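You operate a simulated robot arm through the tools that you are given. There is no shell and no other tool. Be economical: measure what you need, move in short steps, check, and stop when the job is done.

The job below is to be done with a simulated robot arm. You get a single attempt, and the scene is never put back.

JOB
Rinse the toothpaste film off the yellow cup and stand it on the china tray.
Fine: pour the old water into the basin before rinsing; cold tap, off afterwards; the cup ends empty, the other cup stays as it is.
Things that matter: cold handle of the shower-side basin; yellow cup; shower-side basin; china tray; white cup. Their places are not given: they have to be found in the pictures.

The check looks at the end state, three seconds after you hand in, the way a careful person would. Anything else that was tipped, shoved, dropped, spilled or broken makes it a failure.

ROBOT AND FRAMES
A 6-joint arm with a two-finger parallel gripper, fixed in place. Base frame: the origin is at the foot of the arm, x ahead of it, y to its left, z up. Readings come in m, rad, newtons and seconds.
With the tool pointing down near the work surface it reaches from about 0.36 to 0.82 m from the base axis. Its first joint turns from -2.897 to 2.897 rad. Payload 3.91 kg.
Tool frame: the origin (TCP) lies between the finger pads and is the grasp point; the fingertips stand 0.03 m ahead of it; z points along the fingers, y is the line along which they close. The gripper opens to 0.11 m. The fingers are 0.02 m wide and 0.01 m thick; the gripper's body (0.048 by 0.112 m) begins 0.055 m behind the TCP.
Orientation is told as [roll, pitch, yaw] about the base's x, y, z axes, in that order, counted from this pose: with the fingers straight down and closing along the base's y, the tool's x points along the base's -x, its y along +y and its z along -z.

CONTROLS
- The arm moves only by the tool play_rows. Its arguments are lists of equal length, an entry for each row: "hand": the gripper command, from -1 (fully open) to 1 (shut), values between in proportion; "offset": the shift along the tool's x, y, z in units of 40 mm (1.0 is 40 mm), a list of three; "rotation": the turn, a rotation vector about the tool's x, y, z in units of 6 degrees (1.0 is 6 degrees), a list of three. In form: {"hand": [hand, ...], "offset": [[dx, dy, dz], ...], "rotation": [[rx, ry, rz], ...]}. A call has 1 to 12 rows; each row shifts and turns the commanded pose from where the row before left it, along the tool's axes as they then stand. A call with a number of a shift or a turn outside -1 to 1 is refused whole. Rows are played at 5 a second. More than 0.05 m and 0.15 rad between two rows, or a gripper value outside its range, and nothing of the call is played. Where a pose cannot be reached the arm comes as near as it can. A force on the tool above 40 N (or 10 N above the force at the start of the call, whichever is more), or a blocked arm, ends the call early, and 0.2 s more pass. Each finger travels about 0.045 m/s and halts on what it meets, pressing with about 30 N; the grip force reading is that of the motor and also rises with nothing between the fingers. The clock runs only during rows and for 0.2 s after the last one: add rows that do not move to give the fingers time. The reply holds the time, the measured pose of the TCP, the force on the tool along the base axes, the opening and the grip force, in the units named above and with some noise, and new pictures: "views" is both (left out), scene, wrist or none.
- Cameras (640 x 400 px; columns grow to the right, rows downward): "scene" is fixed at [0.0515, 0.5006, 1.4509]; the picture's right is [-0.70, -0.71, 0.00], its down [-0.46, 0.46, -0.76] and it looks along [0.54, -0.53, -0.65] (base axes); focal length 293 px, centre (320, 200). "wrist" rides on the gripper at [-0.036, 0, -0.057] in the tool frame; the picture's right is [0.00, -1.00, 0.00], its down [0.97, 0.00, -0.24] and it looks along [0.24, 0.00, 0.97] (tool axes); focal length 218 px, centre (320, 200).
- slide_trunk(by): slides the trunk up (or, below 0, down) by that many m; the arm rides with it, the base frame stays. It gives what a move gives, with no picture.
- measure_at(camera, pixels): for up to 12 pixels [column, row] of the newest picture of that camera ("zoom" is the newest enlarged one), the place [x, y, z] in the base frame of the surface seen there, good to about 0.002 m. No time passes.
- enlarge(camera, box): a new picture of the part [left, top, right, bottom] of that camera's present view, enlarged. No time passes.
- sign_off(): hands the job in; it is judged then, once.

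Keep the steps short. Do not move on a guess: measure, check each grasp and each placing, and mend mistakes. In all there are 80 turns and 120 pictures (those below and enlarged ones count). Leave the gripper open and the arm clear of the work at the hand-in unless told otherwise, and finish with a single line.

The tools are called after "Emit:" as a command line: name --argument value ..., lists and objects as JSON in quotes. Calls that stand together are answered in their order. play_rows: Moves the arm, as the interface text tells. Its arguments: {"type":"object","properties":{"hand":{"type":"array","items":{"type":"number"}},"offset":{"type":"array","items":{"type":"array","items":{"type":"number"}}},"rotation":{"type":"array","items":{"type":"array","items":{"type":"number"}}},"views":{"type":"string","enum":["both","scene","wrist","none"]}},"required":["hand","offset","rotation"]} The other tools are called the same way: slide_trunk (by) slides the trunk up or down; measure_at (camera, pixels) gives the place of the surface under pixels of a picture; enlarge (camera, box) takes an enlarged picture of a part of a camera's view; sign_off () hands the job in.

At the start:

```text
time_s: 0.0
tool_pos: [0.4261, 0.0468, 1.1841]
tool_rot: [-0.001, 0.001, 0.0]
force: [0.1, -0.2, -0.5]
opening: 0.11
grasp_force: 0.1
trunk travel left (down, up): [-0.5, 0.11]
```

scene: 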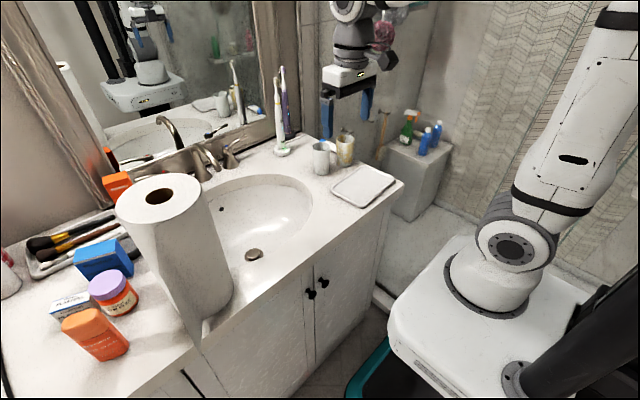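
wrist: 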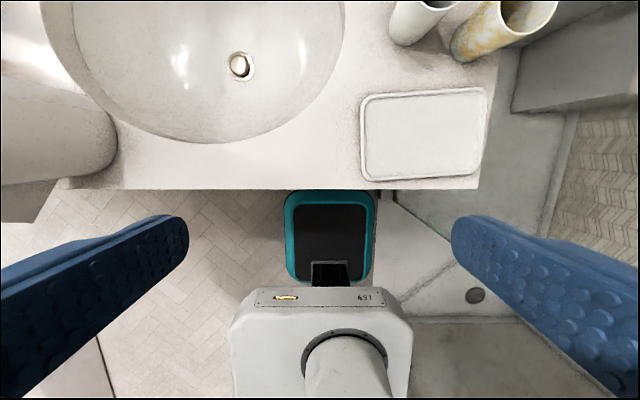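

I see a basin, tap with two handles, two cups near (320,155) and (345,148), and a tray at (363,185). I'll enlarge these areas first.

Emit:
enlarge --camera "scene" --box '[260, 110, 410, 210]'

Emit:
enlarge --camera "scene" --box '[130, 100, 290, 200]'

Emit:
measure_at --camera "scene" --pixels '[[320, 147], [320, 172], [346, 136], [344, 163], [332, 195], [364, 206], [395, 180], [364, 166], [363, 185], [202, 160], [230, 155], [254, 255]]'

```text
4.00 times, centred on (335, 160) of scene
```

zoom: 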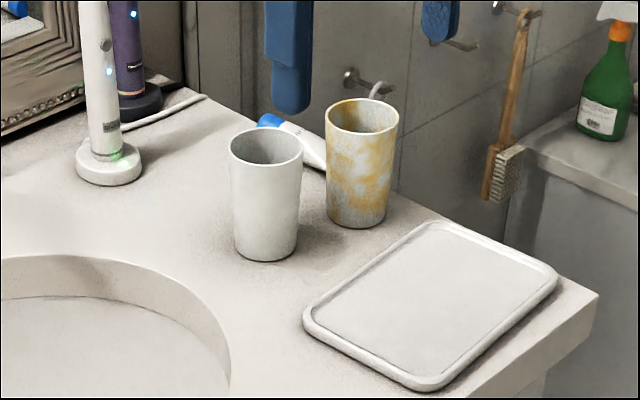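

```text
4.00 times, centred on (210, 150) of scene
```

zoom: 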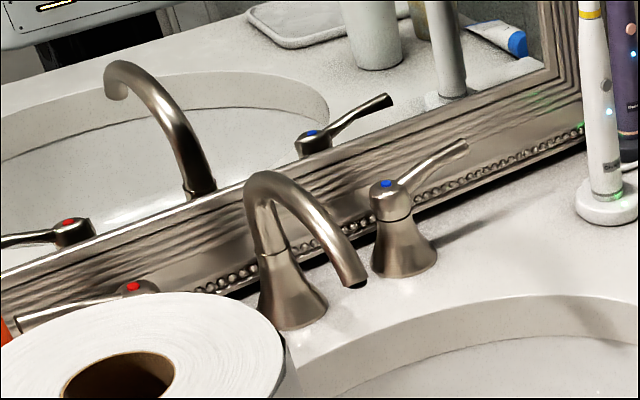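

```text
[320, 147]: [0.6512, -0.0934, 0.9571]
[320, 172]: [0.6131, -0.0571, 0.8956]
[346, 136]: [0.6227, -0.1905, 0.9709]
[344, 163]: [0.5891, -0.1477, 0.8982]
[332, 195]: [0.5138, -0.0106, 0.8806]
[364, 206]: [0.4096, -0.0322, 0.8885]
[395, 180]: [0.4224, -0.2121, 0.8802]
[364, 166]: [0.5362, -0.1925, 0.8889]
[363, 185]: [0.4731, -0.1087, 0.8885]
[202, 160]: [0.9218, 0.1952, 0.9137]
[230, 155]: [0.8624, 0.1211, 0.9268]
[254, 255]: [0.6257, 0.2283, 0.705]
```

Cold (blue) handle is right of the spout. I'll measure the spout, the handle and the basin rim in the newest zoom.

Emit:
measure_at --camera "zoom" --pixels '[[356, 284], [345, 255], [270, 180], [285, 310], [386, 184], [390, 205], [405, 262], [415, 178], [440, 160], [463, 146], [520, 298], [600, 390]]'

Emit:
measure_at --camera "scene" --pixels '[[240, 220], [270, 260], [290, 230], [300, 200], [312, 200], [280, 140], [286, 95], [170, 190], [215, 270], [330, 150], [220, 205], [260, 180]]'

Emit:
enlarge --camera "scene" --box '[300, 120, 370, 180]'

```text
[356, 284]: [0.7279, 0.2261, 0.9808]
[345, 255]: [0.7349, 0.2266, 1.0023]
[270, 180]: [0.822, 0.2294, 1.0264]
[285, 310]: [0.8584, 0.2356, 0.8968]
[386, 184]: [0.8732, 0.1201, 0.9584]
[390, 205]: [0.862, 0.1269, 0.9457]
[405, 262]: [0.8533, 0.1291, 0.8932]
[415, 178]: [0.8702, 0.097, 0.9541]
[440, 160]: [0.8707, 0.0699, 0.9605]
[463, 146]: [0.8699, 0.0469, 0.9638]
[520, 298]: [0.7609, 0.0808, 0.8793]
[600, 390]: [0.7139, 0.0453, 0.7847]
```

```text
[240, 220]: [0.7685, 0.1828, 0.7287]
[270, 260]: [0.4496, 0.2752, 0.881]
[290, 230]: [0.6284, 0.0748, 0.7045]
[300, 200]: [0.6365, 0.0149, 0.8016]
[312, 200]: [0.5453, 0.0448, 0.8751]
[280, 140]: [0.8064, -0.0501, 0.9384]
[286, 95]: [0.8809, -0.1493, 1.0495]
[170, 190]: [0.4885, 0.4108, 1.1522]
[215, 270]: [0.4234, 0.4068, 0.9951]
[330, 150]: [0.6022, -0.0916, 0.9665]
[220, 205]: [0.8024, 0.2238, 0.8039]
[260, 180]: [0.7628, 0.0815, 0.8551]
```

```text
6.67 times, centred on (335, 150) of scene
```

zoom: 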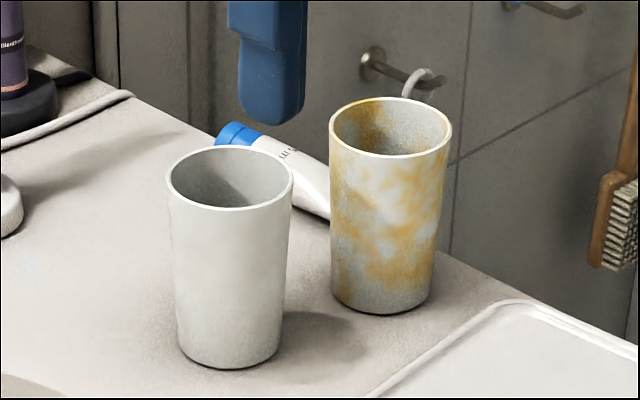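

The right-hand cup is the yellow one with the white film; the other is the white cup. I'll measure both rims and bases.

Emit:
measure_at --camera "zoom" --pixels '[[331, 125], [450, 128], [393, 99], [393, 157], [385, 240], [380, 310], [170, 185], [292, 185], [230, 148], [230, 210], [225, 365], [310, 195]]'

Emit:
measure_at --camera "wrist" --pixels '[[460, 52], [535, 28], [395, 38], [500, 5], [420, 5], [362, 100], [365, 178], [484, 172], [485, 92], [477, 188], [500, 50], [420, 135]]'

```text
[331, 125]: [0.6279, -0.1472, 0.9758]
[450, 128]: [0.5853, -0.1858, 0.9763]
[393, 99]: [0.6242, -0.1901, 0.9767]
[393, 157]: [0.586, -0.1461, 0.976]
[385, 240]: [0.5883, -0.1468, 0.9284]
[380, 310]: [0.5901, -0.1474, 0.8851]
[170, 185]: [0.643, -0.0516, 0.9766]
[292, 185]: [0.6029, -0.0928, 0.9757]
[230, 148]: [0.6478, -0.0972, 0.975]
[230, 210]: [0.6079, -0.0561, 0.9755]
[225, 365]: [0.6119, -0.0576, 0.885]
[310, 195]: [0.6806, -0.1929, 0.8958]
```

```text
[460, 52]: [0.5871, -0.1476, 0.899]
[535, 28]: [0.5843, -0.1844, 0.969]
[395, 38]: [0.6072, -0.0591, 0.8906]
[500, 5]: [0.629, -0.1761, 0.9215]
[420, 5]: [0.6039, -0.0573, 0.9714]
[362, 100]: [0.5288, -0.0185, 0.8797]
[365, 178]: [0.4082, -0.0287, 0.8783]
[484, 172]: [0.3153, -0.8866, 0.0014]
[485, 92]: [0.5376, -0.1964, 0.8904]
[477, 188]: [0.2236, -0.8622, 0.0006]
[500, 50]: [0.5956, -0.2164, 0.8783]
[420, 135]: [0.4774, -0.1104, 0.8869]
```

Yellow cup centre ≈ (0.606,-0.167), radius 0.029, height 0.096. Next I'll look closer at the cold handle and the arm's shoulder height to plan reach.

Emit:
enlarge --camera "scene" --box '[205, 125, 265, 175]'

Emit:
measure_at --camera "scene" --pixels '[[505, 245], [570, 160], [480, 300], [430, 330], [620, 20], [350, 45], [345, 10], [345, 75], [283, 70], [262, 120], [345, 62], [283, 152]]'

```text
8.00 times, centred on (235, 150) of scene
```

zoom: 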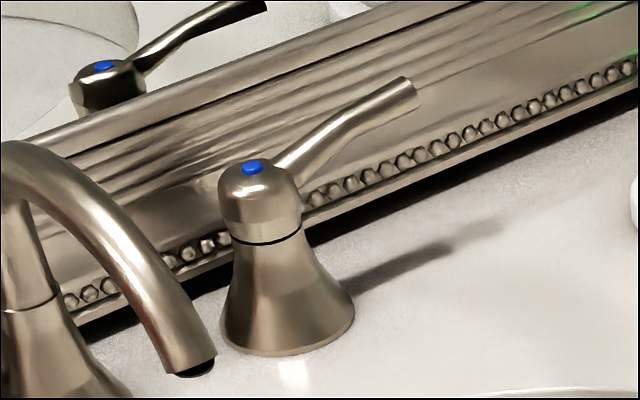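

```text
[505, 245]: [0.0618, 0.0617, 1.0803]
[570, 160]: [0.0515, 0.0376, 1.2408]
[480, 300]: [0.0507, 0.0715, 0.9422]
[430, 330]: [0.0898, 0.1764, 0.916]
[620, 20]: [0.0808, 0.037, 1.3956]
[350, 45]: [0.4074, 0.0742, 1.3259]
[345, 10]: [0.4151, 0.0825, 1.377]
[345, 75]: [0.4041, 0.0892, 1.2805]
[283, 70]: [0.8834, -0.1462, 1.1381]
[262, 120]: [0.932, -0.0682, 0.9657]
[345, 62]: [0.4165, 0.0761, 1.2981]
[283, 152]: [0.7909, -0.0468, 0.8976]
```

The shoulder sits at about z 1.08. Before tilting the tool I'll look closely at the arm's wrist, both directly and in the mirror.

Emit:
enlarge --camera "scene" --box '[310, 0, 410, 130]'

Emit:
play_rows --hand '[-1, -1, -1, -1, -1]' --offset '[[0, 0, -0.5], [0, 0, -0.5], [0, 0, 0], [0, 0, 0], [0, 0, 0]]' --rotation '[[0, -1, 0], [0, -1, 0], [0, -1, 0], [0, -1, 0], [0, -1, 0]]' --views "scene"

```text
3.08 times, centred on (360, 65) of scene
```

zoom: 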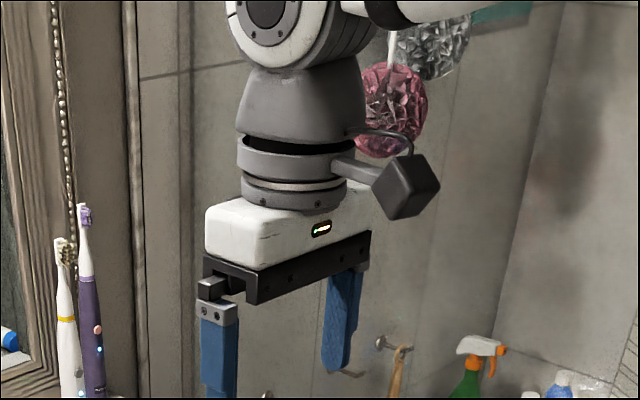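

```text
time_s: 1.2
tool_pos: [0.4238, 0.0459, 1.2249]
tool_rot: [-0.002, -0.525, 0.0]
force: [0.0, 0.8, 0.7]
opening: 0.11
grasp_force: 0.0
trunk travel left (down, up): [-0.5, 0.11]
```

scene: 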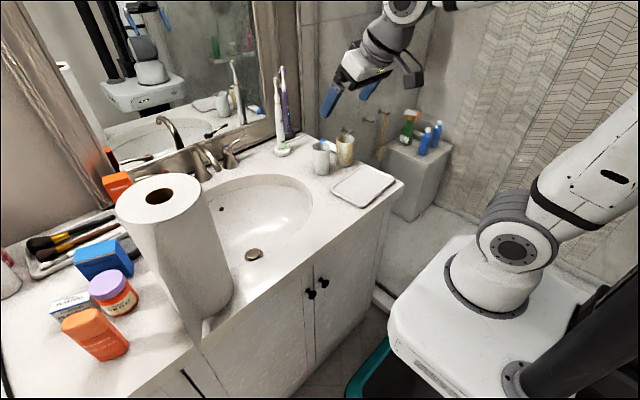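

Emit:
enlarge --camera "scene" --box '[310, 0, 470, 100]'

Emit:
measure_at --camera "scene" --pixels '[[405, 4], [385, 3], [425, 8], [385, 40], [365, 65], [412, 75], [450, 4], [395, 25]]'

```text
4.00 times, centred on (390, 50) of scene
```

zoom: 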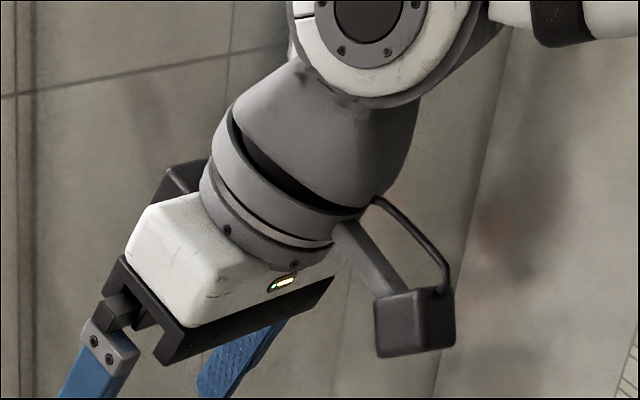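

```text
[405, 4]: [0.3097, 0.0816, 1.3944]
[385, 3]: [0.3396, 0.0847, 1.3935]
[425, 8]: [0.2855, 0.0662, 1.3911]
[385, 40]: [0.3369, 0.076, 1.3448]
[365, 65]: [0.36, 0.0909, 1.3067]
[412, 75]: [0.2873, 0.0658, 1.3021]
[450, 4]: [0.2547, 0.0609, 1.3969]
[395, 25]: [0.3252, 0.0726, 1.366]
```

The wrist is in line with the tool, so a near-horizontal tool works with clearance behind. I'll tilt to about 18° below horizontal while moving forward at a safe height.

Emit:
play_rows --hand '[-1, -1, -1, -1, -1, -1, -1, -1]' --offset '[[-0.43, 0, 0.25], [-0.4, 0, 0.3], [-0.37, 0, 0.33], [-0.33, 0, 0.37], [-0.3, 0, 0.4], [-0.25, 0, 0.43], [-0.2, 0, 0.45], [0, 0, 0]]' --rotation '[[0, -1, 0], [0, -1, 0], [0, -1, 0], [0, -1, 0], [0, -1, 0], [0, -1, 0], [0, -1, 0], [0, 0, 0]]' --views "scene"

```text
time_s: 3.0
tool_pos: [0.5384, 0.0368, 1.2228]
tool_rot: [-0.048, -1.136, 0.008]
force: [-0.2, 0.8, -0.2]
opening: 0.1101
grasp_force: 0.0
out of reach, approached as far as the arm can: row 5, 6, 7
trunk travel left (down, up): [-0.5, 0.11]
```

scene: 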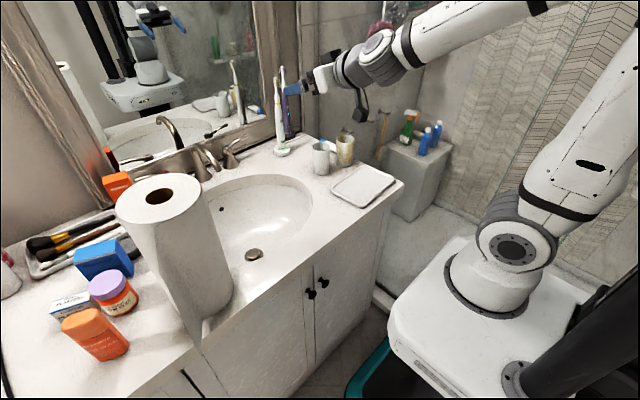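

The pitch stopped at 25° below horizontal because the wrist lines up with the forearm. A lower shoulder flattens the forearm, so I'll slide the trunk down 0.15 m; the TCP at z 1.22 has ample room.

Emit:
slide_trunk --by -0.15

```text
time_s: 4.8
tool_pos: [0.5382, 0.0357, 1.0722]
tool_rot: [-0.047, -1.135, 0.007]
force: [0.7, 0.4, 0.2]
opening: 0.1101
grasp_force: 0.0
trunk travel left (down, up): [-0.35, 0.26]
```

Now raise the hand about 0.12 m and see whether the pitch can go on.

Emit:
play_rows --hand '[-1, -1, -1, -1, -1]' --offset '[[-0.72, 0, -0.34], [-0.72, 0, -0.34], [-0.72, 0, -0.34], [-0.72, 0, -0.34], [0, 0, 0]]' --rotation '[[0, 0, 0], [0, 0, 0], [0, 0, 0], [0, 0, 0], [0, 0, 0]]' --views "none"

Emit:
slide_trunk --by -0.15

```text
time_s: 6.0
tool_pos: [0.5345, 0.041, 1.2009]
tool_rot: [-0.048, -1.137, 0.007]
force: [0.5, -0.4, -0.4]
opening: 0.1101
grasp_force: 0.0
trunk travel left (down, up): [-0.35, 0.26]
```

```text
time_s: 7.7
tool_pos: [0.5365, 0.0402, 1.051]
tool_rot: [-0.046, -1.137, 0.007]
force: [0.4, -0.3, -0.4]
opening: 0.1102
grasp_force: 0.0
trunk travel left (down, up): [-0.2, 0.41]
```

Both moves worked. Now roll +90° about the tool axis, which puts the hanging box toward +y and the finger line vertical. I'll narrow the fingers to about 0.04 m so they can straddle the lever.

Emit:
play_rows --hand '[0.2, 0.2, 0.2, 0.2, 0.2, 0.2, 0.2, 0.2, 0.2, 0.2, 0.2, 0.2]' --offset '[[0, 0, 0], [0, 0, 0], [0, 0, 0], [0, 0, 0], [0, 0, 0], [0, 0, 0], [0, 0, 0], [0, 0, 0], [0, 0, 0], [0, 0, 0], [0, 0, 0], [0, 0, 0]]' --rotation '[[0, 0, 1], [0, 0, 1], [0, 0, 1], [0, 0, 1], [0, 0, 1], [0, 0, 1], [0, 0, 1], [0, 0, 1], [0, 0, 1], [0, 0, 1], [0, 0, 1], [0, 0, 1]]' --views "scene"

```text
time_s: 10.3
tool_pos: [0.5361, 0.0409, 1.053]
tool_rot: [1.115, -0.303, -1.47]
force: [1.2, 0.2, 0.4]
opening: 0.044
grasp_force: 0.0
trunk travel left (down, up): [-0.2, 0.41]
```

scene: 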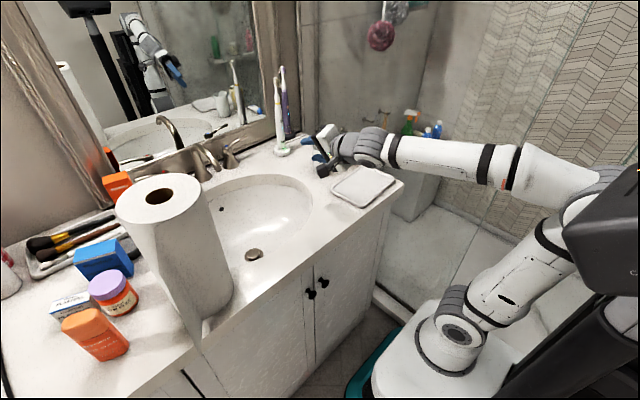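

The hand is rolled as planned. I'll finish the roll, pitch down to about 40° below horizontal, and go toward the cold lever, stopping short.

Emit:
play_rows --hand '[0.2, 0.2, 0.2, 0.2, 0.2, 0.2, 0.2, 0.2, 0.2, 0.2, 0.2, 0.2]' --offset '[[0, 0, 0], [0, 0, 0], [0, 0, 0], [0, 0, 0], [0, 0, 0], [0, 0, 0], [0.08, 0.514, 0.8], [0.08, 0.514, 0.8], [0.08, 0.514, 0.8], [0.08, 0.514, 0.8], [0.08, 0.514, 0.8], [0, 0, 0]]' --rotation '[[0, 0, 1], [0, 0, 1], [0, 0, 1], [0.85, 0, 0], [0.85, 0, 0], [0.85, 0, 0], [0, 0, 0], [0, 0, 0], [0, 0, 0], [0, 0, 0], [0, 0, 0], [0, 0, 0]]'

```text
time_s: 12.9
tool_pos: [0.7272, 0.0498, 1.0256]
tool_rot: [0.869, -0.021, -1.605]
force: [0.4, 0.1, -0.1]
opening: 0.0443
grasp_force: 0.2
trunk travel left (down, up): [-0.2, 0.41]
```

scene: 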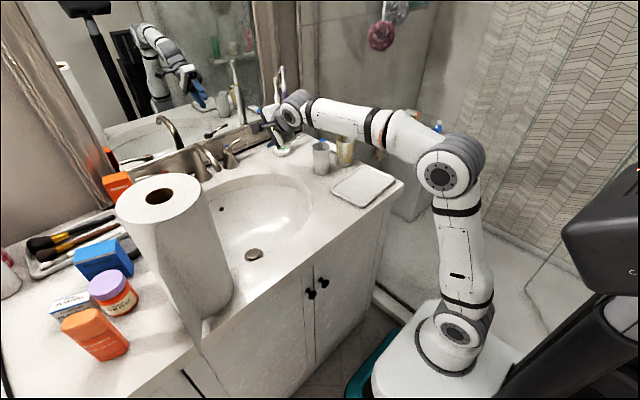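
wrist: 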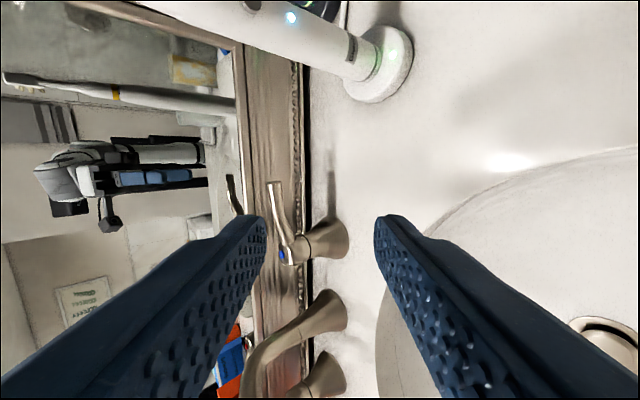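

The lever shows between the fingers in the wrist view at (275,185)-(285,235). I'll measure it and the parts next to it.

Emit:
measure_at --camera "wrist" --pixels '[[275, 188], [278, 205], [284, 225], [290, 250], [268, 190], [283, 190], [310, 245], [295, 170], [380, 65], [250, 170], [345, 95], [262, 200]]'

Emit:
enlarge --camera "wrist" --box '[220, 160, 360, 280]'

```text
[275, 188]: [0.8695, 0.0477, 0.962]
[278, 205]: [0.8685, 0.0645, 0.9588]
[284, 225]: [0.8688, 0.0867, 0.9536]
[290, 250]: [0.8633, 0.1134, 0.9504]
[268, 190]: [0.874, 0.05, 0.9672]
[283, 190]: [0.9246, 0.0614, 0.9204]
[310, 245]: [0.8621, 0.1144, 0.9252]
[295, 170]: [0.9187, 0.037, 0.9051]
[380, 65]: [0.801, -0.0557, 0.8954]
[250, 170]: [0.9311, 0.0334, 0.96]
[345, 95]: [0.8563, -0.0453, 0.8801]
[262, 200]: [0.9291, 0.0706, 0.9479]
```

```text
3.33 times, centred on (290, 220) of wrist
```

zoom: 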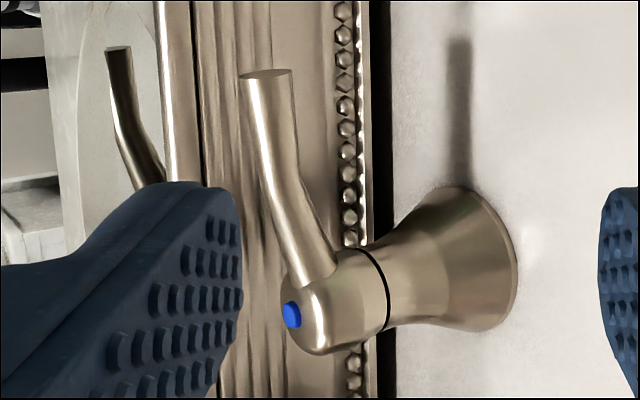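

Lever axis is near (0.874, y, 0.960), about 12 mm thick. I'll align with it on the approach axis and narrow to about 0.03 m, stopping about 6 cm short.

Emit:
play_rows --hand '[0.45, 0.45, 0.45, 0.45]' --offset '[[0.11, 0.37, 0.7], [0.11, 0.37, 0.7], [0.11, 0.37, 0.7], [0, 0, 0]]' --rotation '[[0, 0, 0], [0, 0, 0], [0, 0, 0], [0, 0, 0]]'

```text
time_s: 13.9
tool_pos: [0.8207, 0.0599, 1.0041]
tool_rot: [0.869, -0.019, -1.608]
force: [0.7, 0.3, -0.5]
opening: 0.0306
grasp_force: 0.0
trunk travel left (down, up): [-0.2, 0.41]
```

scene: 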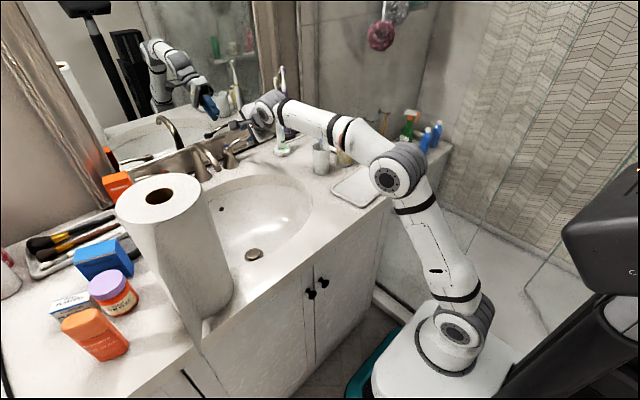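
wrist: 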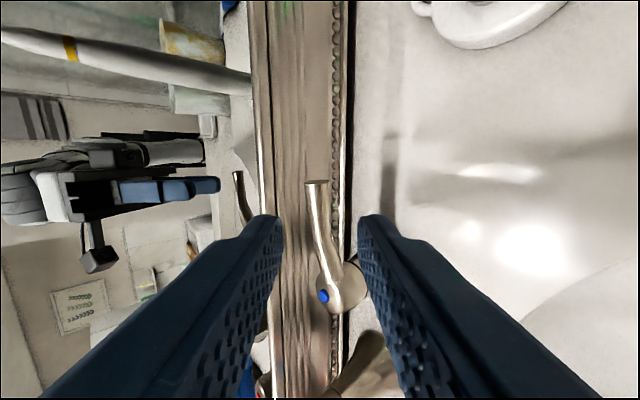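

The lever is centred between the fingers. Advancing 5.7 cm along the tool axis to straddle it.

Emit:
play_rows --hand '[0.45, 0.45, 0.45, 0.45]' --offset '[[0.02, 0, 0.5], [0.02, 0, 0.5], [0.02, 0, 0.42], [0, 0, 0]]' --rotation '[[0, 0, 0], [0, 0, 0], [0, 0, 0], [0, 0, 0]]'

```text
time_s: 14.9
tool_pos: [0.8627, 0.0591, 0.9671]
tool_rot: [0.869, -0.02, -1.609]
force: [-0.2, -0.3, 0.0]
opening: 0.0302
grasp_force: 0.0
trunk travel left (down, up): [-0.2, 0.41]
```

scene: 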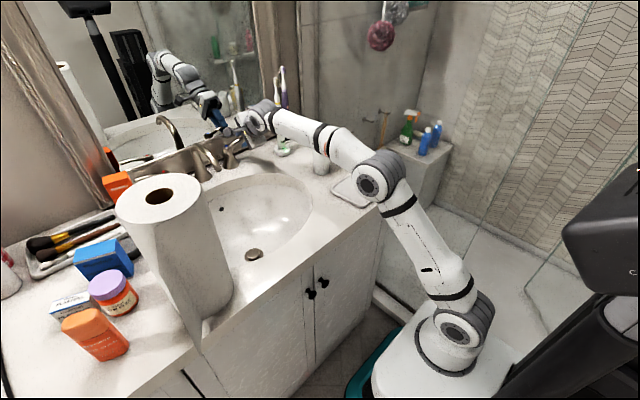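
wrist: 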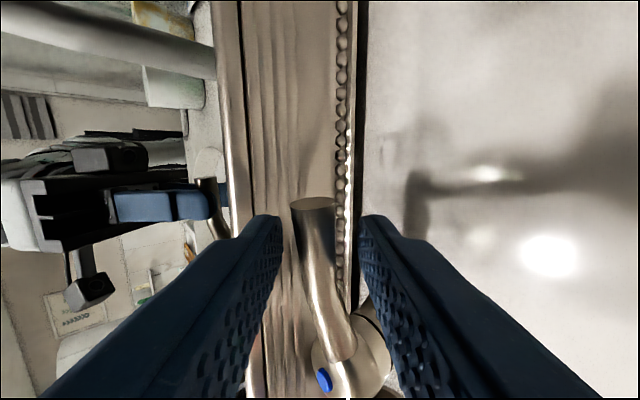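

The lever is between the pads. Closing on it now.

Emit:
play_rows --hand '[0.7, 0.85, 1, 1, 1]' --offset '[[0, 0, 0], [0, 0, 0], [0, 0, 0], [0, 0, 0], [0, 0, 0]]' --rotation '[[0, 0, 0], [0, 0, 0], [0, 0, 0], [0, 0, 0], [0, 0, 0]]' --views "wrist"

```text
time_s: 16.1
tool_pos: [0.8634, 0.0596, 0.9666]
tool_rot: [0.87, -0.019, -1.605]
force: [-4.8, -0.8, -2.6]
opening: 0.0175
grasp_force: 45.2
trunk travel left (down, up): [-0.2, 0.41]
```

wrist: 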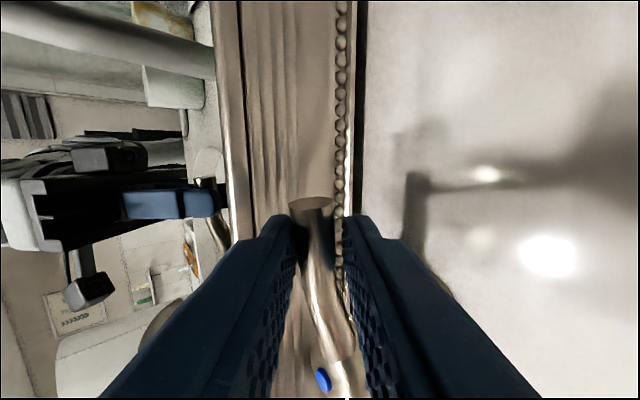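

Gripped (opening 17 mm, 45 N). I'll turn the lever about 15° toward the basin along its arc (pivot ≈ (0.868, 0.121)) and watch force and water.

Emit:
play_rows --hand '[1, 1, 1, 1]' --offset '[[0.01, -0.087, -0.103], [0.025, -0.087, -0.103], [0.035, -0.085, -0.1], [0, 0, 0]]' --rotation '[[0, 0, 0], [0, 0, 0], [0, 0, 0], [0, 0, 0]]'

```text
time_s: 17.1
tool_pos: [0.8458, 0.0618, 0.9675]
tool_rot: [0.87, -0.018, -1.608]
force: [6.7, -3.8, -0.5]
opening: 0.014
grasp_force: 44.8
trunk travel left (down, up): [-0.2, 0.41]
```

scene: 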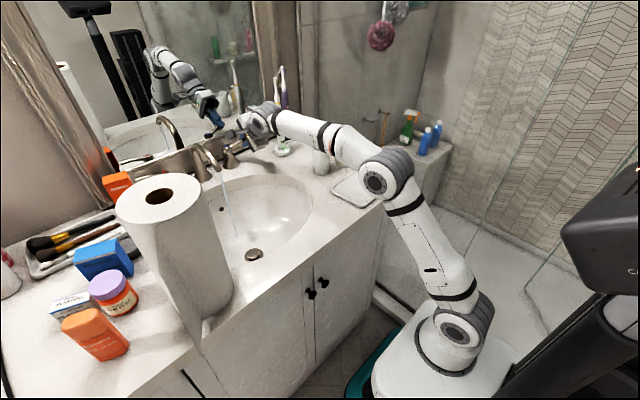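
wrist: 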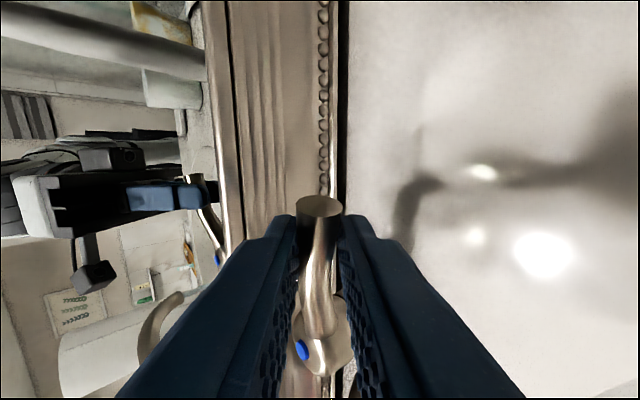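

Water is running. I'll turn another ~15° for a proper stream, then look.

Emit:
play_rows --hand '[1, 1, 1, 1]' --offset '[[0.05, -0.083, -0.098], [0.065, -0.08, -0.095], [0.07, -0.075, -0.09], [0, 0, 0]]' --rotation '[[0, 0, 0], [0, 0, 0], [0, 0, 0], [0, 0, 0]]'

Emit:
enlarge --camera "scene" --box '[160, 100, 320, 280]'

```text
time_s: 18.1
tool_pos: [0.8327, 0.0668, 0.969]
tool_rot: [0.872, -0.018, -1.608]
force: [26.8, -15.1, 12.9]
opening: 0.0161
grasp_force: 45.0
trunk travel left (down, up): [-0.2, 0.41]
```

scene: 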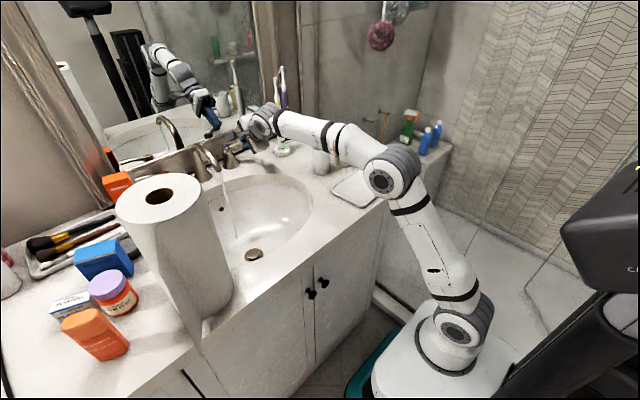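
wrist: 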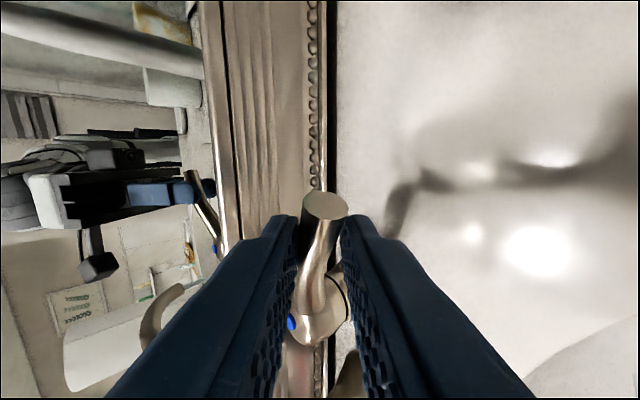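

```text
2.22 times, centred on (240, 190) of scene
```

zoom: 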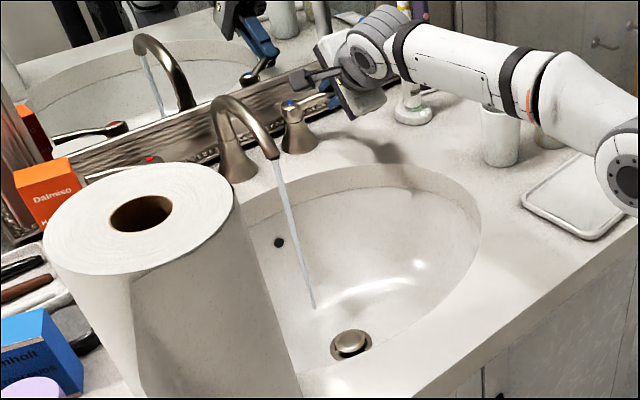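

A good stream is running, and the force has risen to 33 N, so that's enough turn. I'll open and back straight out, and measure the stream.

Emit:
measure_at --camera "zoom" --pixels '[[277, 165], [285, 200], [295, 240], [305, 275], [313, 303], [345, 335]]'

Emit:
play_rows --hand '[0.6, 0.35, 0.35, 0.35, 0.35, 0.35, 0.35]' --offset '[[0, 0, 0], [0, 0, 0], [0, 0, 0], [0, 0, -0.5], [0, 0, -0.7], [0, 0, -0.9], [0, 0, 0]]' --rotation '[[0, 0, 0], [0, 0, 0], [0, 0, 0], [0, 0, 0], [0, 0, 0], [0, 0, 0], [0, 0, 0]]'

```text
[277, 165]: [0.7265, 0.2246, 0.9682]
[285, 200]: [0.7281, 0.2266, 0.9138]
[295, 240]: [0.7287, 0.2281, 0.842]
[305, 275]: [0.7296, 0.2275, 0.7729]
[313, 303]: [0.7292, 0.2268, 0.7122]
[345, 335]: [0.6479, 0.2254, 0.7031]
```

```text
time_s: 19.7
tool_pos: [0.7676, 0.0732, 1.0226]
tool_rot: [0.869, -0.019, -1.608]
force: [-0.1, 0.4, 0.0]
opening: 0.0357
grasp_force: 0.0
trunk travel left (down, up): [-0.2, 0.41]
```

scene: 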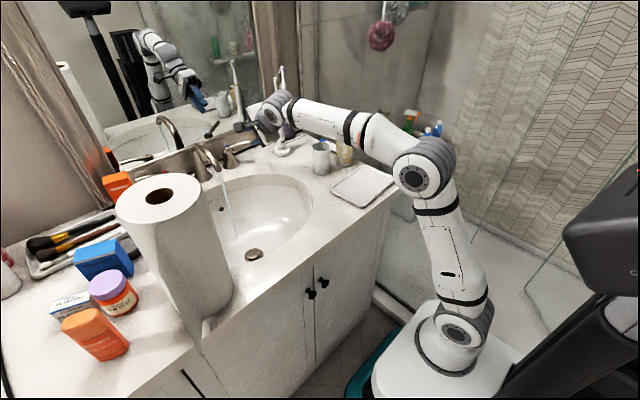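
wrist: 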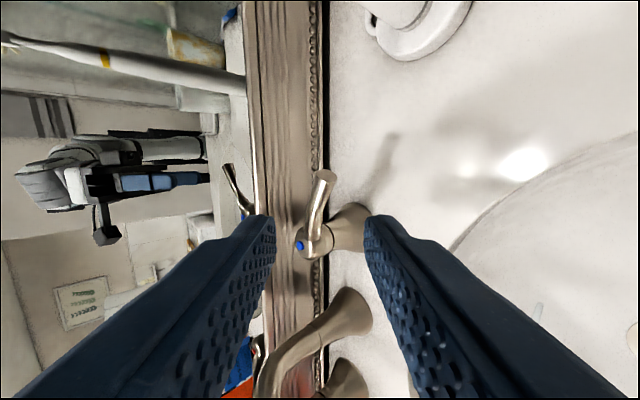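

The stream falls vertically at (0.728, 0.227). I'll retreat up and back, then begin rolling another 90° so the box ends above the hand.

Emit:
play_rows --hand '[0.35, 0.35, 0.35, 0.35, 0.35, 0.35, 0.35, 0.35, 0.35, 0.35, 0.35, 0.35]' --offset '[[-0.07, -0.107, -0.85], [-0.07, -0.107, -0.85], [-0.07, -0.107, -0.85], [-0.07, -0.107, -0.85], [-0.07, -0.107, -0.85], [-0.07, -0.107, -0.85], [-0.07, -0.107, -0.85], [0, 0, 0], [0, 0, 0], [0, 0, 0], [0, 0, 0], [0, 0, 0]]' --rotation '[[0, 0, 0], [0, 0, 0], [0, 0, 0], [0, 0, 0], [0, 0, 0], [0, 0, 0], [0, 0, 0], [0, 0, 1], [0, 0, 1], [0, 0, 1], [0, 0, 1], [0, 0, 1]]' --views "none"

Emit:
slide_trunk --by -0.15

Emit:
play_rows --hand '[0.35, 0.35, 0.35, 0.35, 0.35, 0.35, 0.35, 0.35, 0.35, 0.35, 0.35]' --offset '[[0, 0, 0], [0, 0, 0], [0, 0, 0], [0, 0, 0], [0, 0, 0], [0, 0, 0], [0, 0, 0], [0, 0, 0], [0, 0, 0], [0, 0, 0], [0, 0, 0]]' --rotation '[[0, 0, 1], [0, 0, 1], [0, 0, 1], [0, 0, 1], [0, 0, 1], [0, 0, 1], [0, 0, 1], [0, 0, 1], [0, 0, 1], [0, 0, 1], [0, 0, 0]]' --views "scene"

```text
time_s: 22.3
tool_pos: [0.5664, 0.0634, 1.1543]
tool_rot: [0.804, 0.375, -1.962]
force: [-0.3, -0.5, 0.3]
opening: 0.0355
grasp_force: 0.0
trunk travel left (down, up): [-0.2, 0.41]
```

```text
time_s: 24.1
tool_pos: [0.5655, 0.0631, 1.0038]
tool_rot: [0.808, 0.373, -1.962]
force: [-0.9, 0.0, -0.4]
opening: 0.0357
grasp_force: 0.2
trunk travel left (down, up): [-0.05, 0.56]
```

```text
time_s: 26.4
tool_pos: [0.5666, -0.048, 1.0072]
tool_rot: [0.025, 0.87, -3.142]
force: [-0.3, 0.2, -0.2]
opening: 0.0356
grasp_force: 0.0
out of reach, approached as far as the arm can: row 7, 8, 9, 10
trunk travel left (down, up): [-0.05, 0.56]
```

scene: 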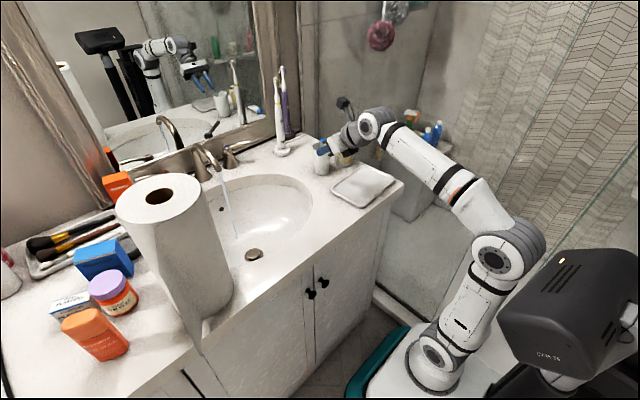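

Roll is now 180°, but joint 6 hit its end and the hand slid to y=-0.048, close above the white cup's front. I'll back up and away first, then pitch up to ~25° below horizontal and yaw about -10°.

Emit:
play_rows --hand '[0.35, 0.35, 0.35, 0, -0.2, -0.45, -0.45]' --offset '[[-0.11, 0, -0.78], [-0.11, 0, -0.78], [-0.11, 0, -0.78], [0, 0, 0], [0, 0, 0], [0, 0, 0], [0, 0, 0]]' --rotation '[[0, 0, 0], [0, 0, 0], [0, 0, 0], [0, 0.84, 0], [0, 0.84, 0], [0, 0.84, 0], [0, 0, 0]]'

```text
time_s: 28.1
tool_pos: [0.488, -0.0485, 1.0563]
tool_rot: [0.046, 1.133, -3.134]
force: [-0.6, 0.1, -0.3]
opening: 0.0799
grasp_force: 0.0
out of reach, approached as far as the arm can: row 1
trunk travel left (down, up): [-0.05, 0.56]
```

scene: 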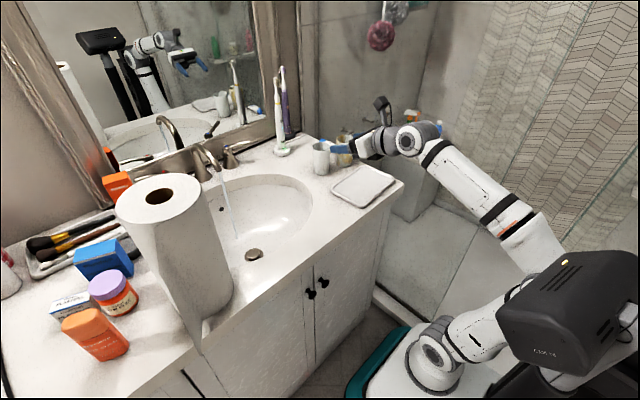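
wrist: 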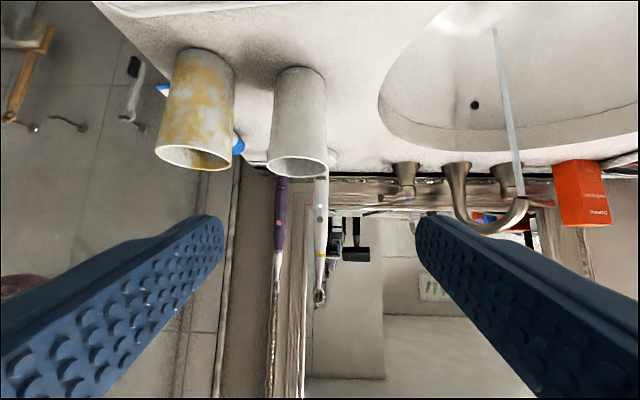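

Both cups are visible upside-down in the wrist view (yellow at left). Next: yaw -10° and move to y ≈ -0.146, in front of the yellow cup, keeping the height.

Emit:
play_rows --hand '[-0.45, -0.45, -0.45, -0.45, -0.45, -0.45]' --offset '[[0, 0.8, 0], [0, 0.8, 0], [0, 0.8, 0], [0, 0, 0], [0, 0, 0], [0, 0, 0]]' --rotation '[[0, 0, 0], [0, 0, 0], [0, 0, 0], [-0.755, 0, 0.35], [-0.755, 0, 0.35], [0, 0, 0]]'

Emit:
measure_at --camera "wrist" --pixels '[[195, 100], [195, 168]]'

```text
time_s: 29.4
tool_pos: [0.485, -0.1453, 1.0581]
tool_rot: [0.048, 1.136, 2.975]
force: [0.1, -0.1, 0.6]
opening: 0.0797
grasp_force: 0.0
trunk travel left (down, up): [-0.05, 0.56]
```

scene: 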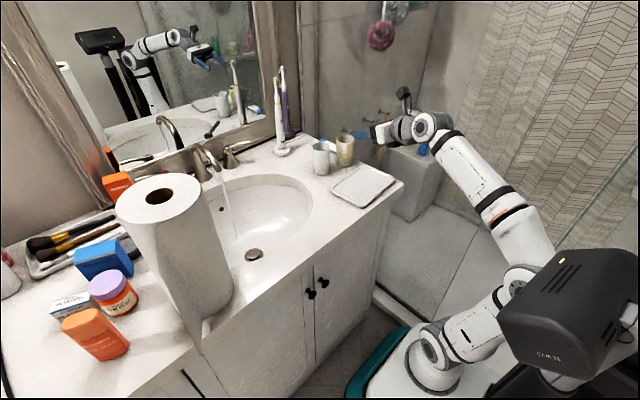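
wrist: 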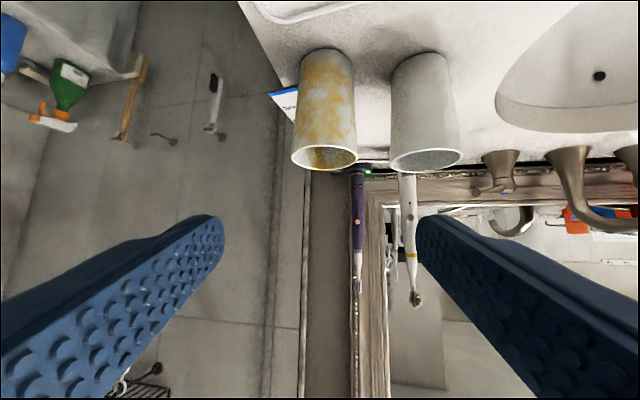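

```text
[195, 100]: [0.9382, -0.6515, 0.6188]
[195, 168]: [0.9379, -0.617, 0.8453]
```

The approach direction is about -12.6°, nearly square to the line joining the cups. Lowering straight to z ≈ 0.945, still about 12 cm in front of the cup.

Emit:
play_rows --hand '[-0.45, -0.45, -0.45, -0.45]' --offset '[[-0.85, -0.063, 0.4], [-0.85, -0.063, 0.4], [-0.85, -0.063, 0.4], [0, 0, 0]]' --rotation '[[0, 0, 0], [0, 0, 0], [0, 0, 0], [0, 0, 0]]'

Emit:
enlarge --camera "scene" --box '[290, 80, 450, 220]'

```text
time_s: 30.4
tool_pos: [0.4882, -0.1438, 0.9422]
tool_rot: [0.043, 1.128, 2.971]
force: [-0.1, 0.0, -0.7]
opening: 0.0799
grasp_force: 0.1
trunk travel left (down, up): [-0.05, 0.56]
```

scene: 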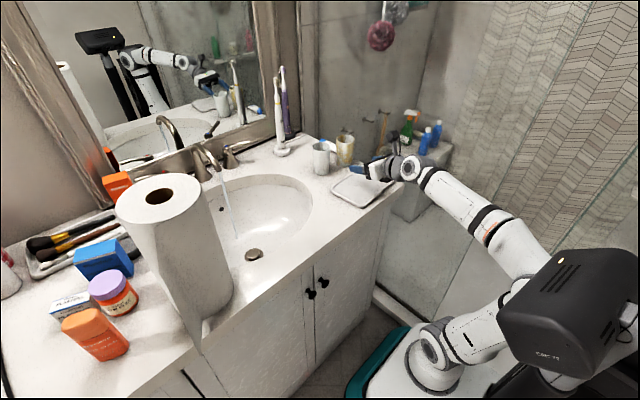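
wrist: 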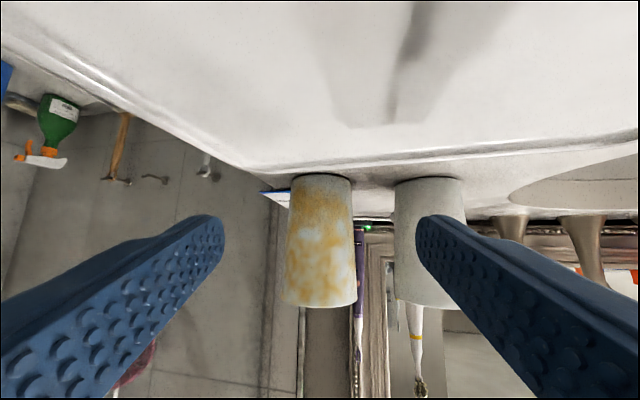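

```text
2.86 times, centred on (370, 150) of scene
```

zoom: 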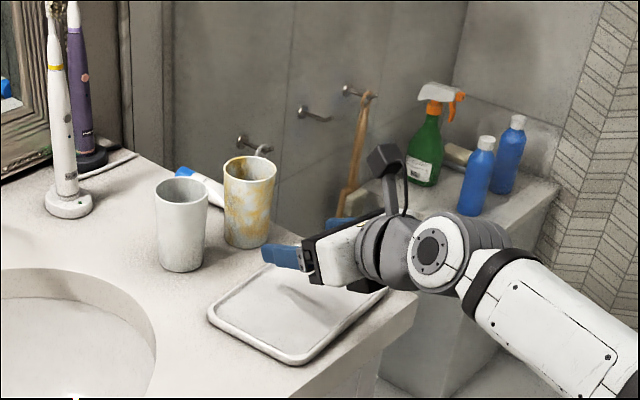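

Clear view: the cup is centred at column 320. Advancing the first 6 cm, then checking finger clearance to the white cup.

Emit:
play_rows --hand '[-0.35, -0.35, -0.35]' --offset '[[0.317, -0.012, 0.68], [0.317, -0.012, 0.68], [0, 0, 0]]' --rotation '[[0, 0, 0], [0, 0, 0], [0, 0, 0]]'

Emit:
enlarge --camera "scene" --box '[300, 110, 400, 200]'

```text
time_s: 31.2
tool_pos: [0.5445, -0.154, 0.9484]
tool_rot: [0.049, 1.139, 2.975]
force: [-0.5, 0.8, -0.6]
opening: 0.0743
grasp_force: 0.0
trunk travel left (down, up): [-0.05, 0.56]
```

scene: 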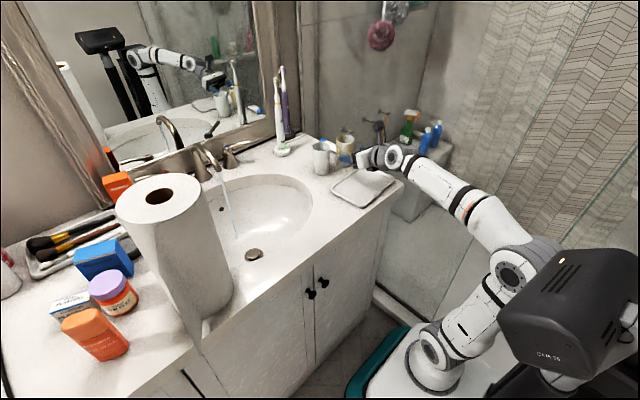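
wrist: 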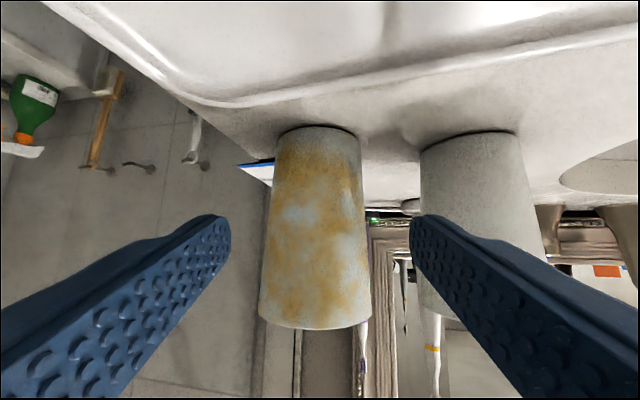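

```text
4.44 times, centred on (350, 155) of scene
```

zoom: 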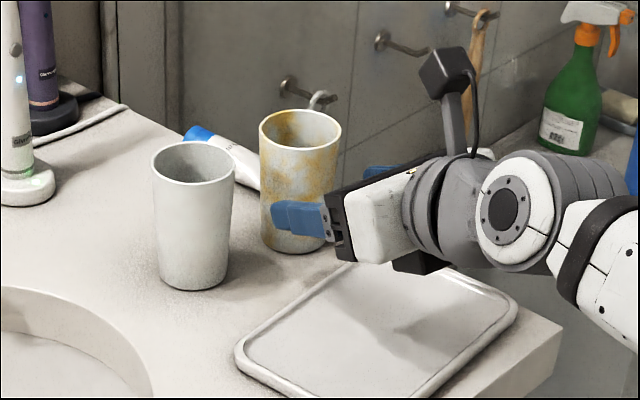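

Centred with clear space to the white cup. Advancing the last 6 cm.

Emit:
play_rows --hand '[-0.33, -0.33, -0.33, -0.33]' --offset '[[0.19, 0, 0.487], [0.19, 0, 0.487], [0.19, 0, 0.487], [0, 0, 0]]' --rotation '[[0, 0, 0], [0, 0, 0], [0, 0, 0], [0, 0, 0]]'

Emit:
enlarge --camera "scene" --box '[300, 110, 400, 200]'

```text
time_s: 32.2
tool_pos: [0.6075, -0.1647, 0.9425]
tool_rot: [0.048, 1.135, 2.973]
force: [0.1, -0.2, 0.4]
opening: 0.073
grasp_force: 0.1
trunk travel left (down, up): [-0.05, 0.56]
```

scene: 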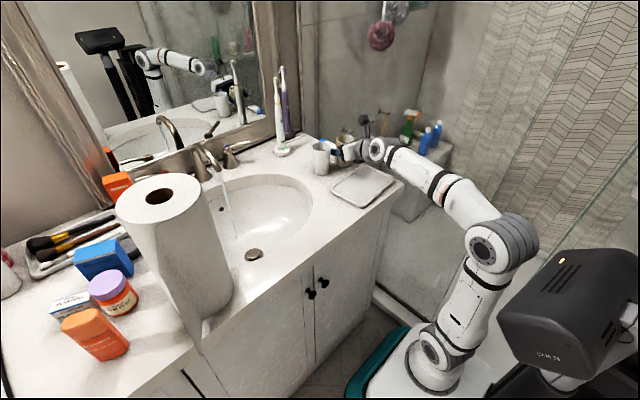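
wrist: 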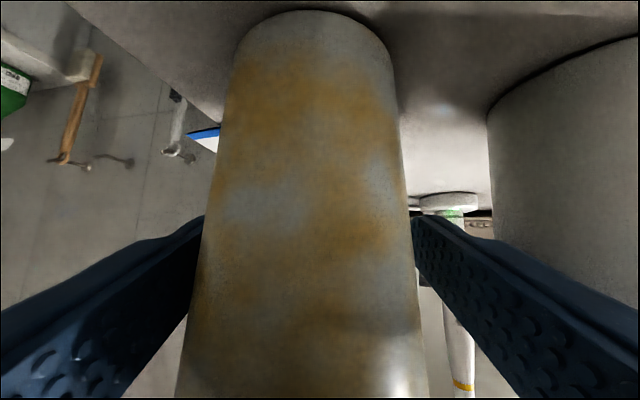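

```text
4.44 times, centred on (350, 155) of scene
```

zoom: 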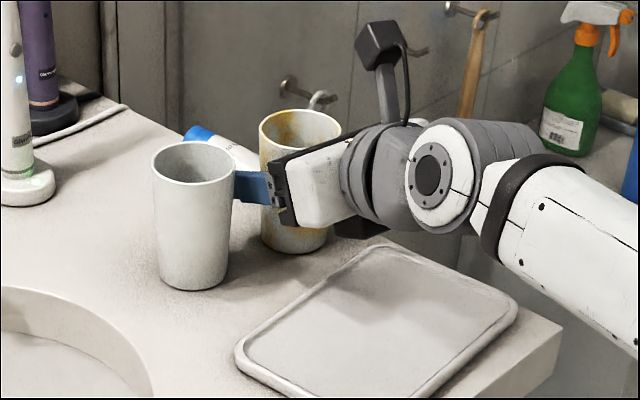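

The cup is between the pads. Closing gradually.

Emit:
play_rows --hand '[-0.2, -0.1, 0, 0.1, 0.25, 0.25]' --offset '[[0, 0, 0], [0, 0, 0], [0, 0, 0], [0, 0, 0], [0, 0, 0], [0, 0, 0]]' --rotation '[[0, 0, 0], [0, 0, 0], [0, 0, 0], [0, 0, 0], [0, 0, 0], [0, 0, 0]]' --views "wrist"

```text
time_s: 33.6
tool_pos: [0.6072, -0.166, 0.9431]
tool_rot: [0.047, 1.136, 2.973]
force: [0.6, 0.1, -0.8]
opening: 0.0544
grasp_force: 29.8
trunk travel left (down, up): [-0.05, 0.56]
```

wrist: 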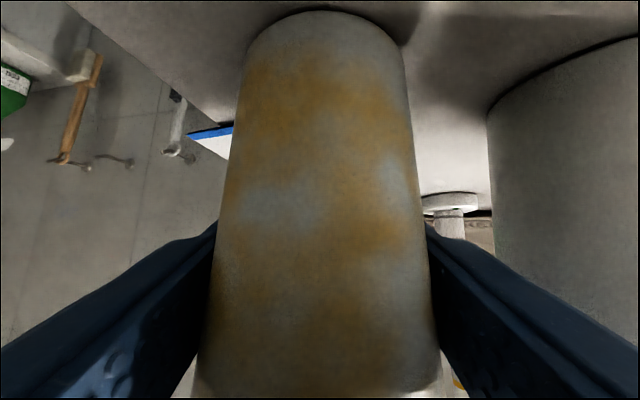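

Gripped (opening 54 mm, 30 N). Lifting straight up 0.13 m, slowly since there's water in it.

Emit:
play_rows --hand '[0.25, 0.25, 0.25, 0.25, 0.25, 0.25, 0.25, 0.25]' --offset '[[0.25, 0, -0.12], [0.45, 0, -0.21], [0.5, 0, -0.23], [0.5, 0, -0.23], [0.5, 0, -0.23], [0.45, 0, -0.21], [0.25, 0, -0.12], [0, 0, 0]]' --rotation '[[0, 0, 0], [0, 0, 0], [0, 0, 0], [0, 0, 0], [0, 0, 0], [0, 0, 0], [0, 0, 0], [0, 0, 0]]'

Emit:
enlarge --camera "scene" --box '[280, 80, 400, 190]'

```text
time_s: 35.5
tool_pos: [0.605, -0.1612, 1.0696]
tool_rot: [0.048, 1.137, 2.974]
force: [0.9, -0.4, -1.2]
opening: 0.0542
grasp_force: 29.9
trunk travel left (down, up): [-0.05, 0.56]
```

scene: 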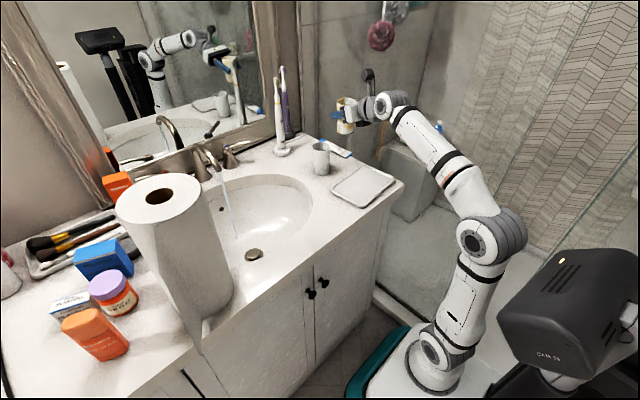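
wrist: 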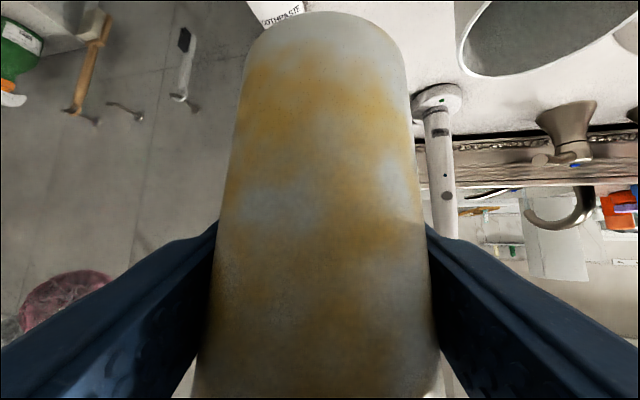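

```text
3.64 times, centred on (340, 135) of scene
```

zoom: 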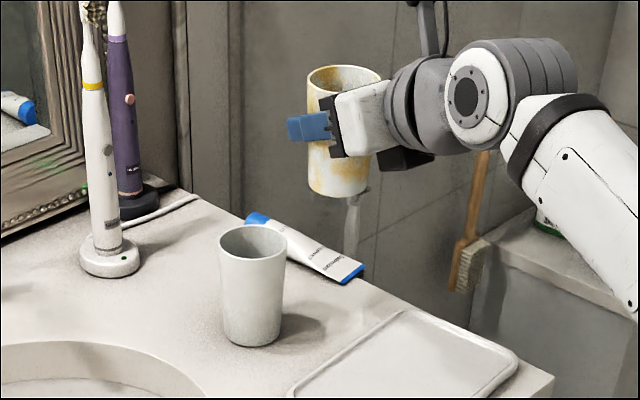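

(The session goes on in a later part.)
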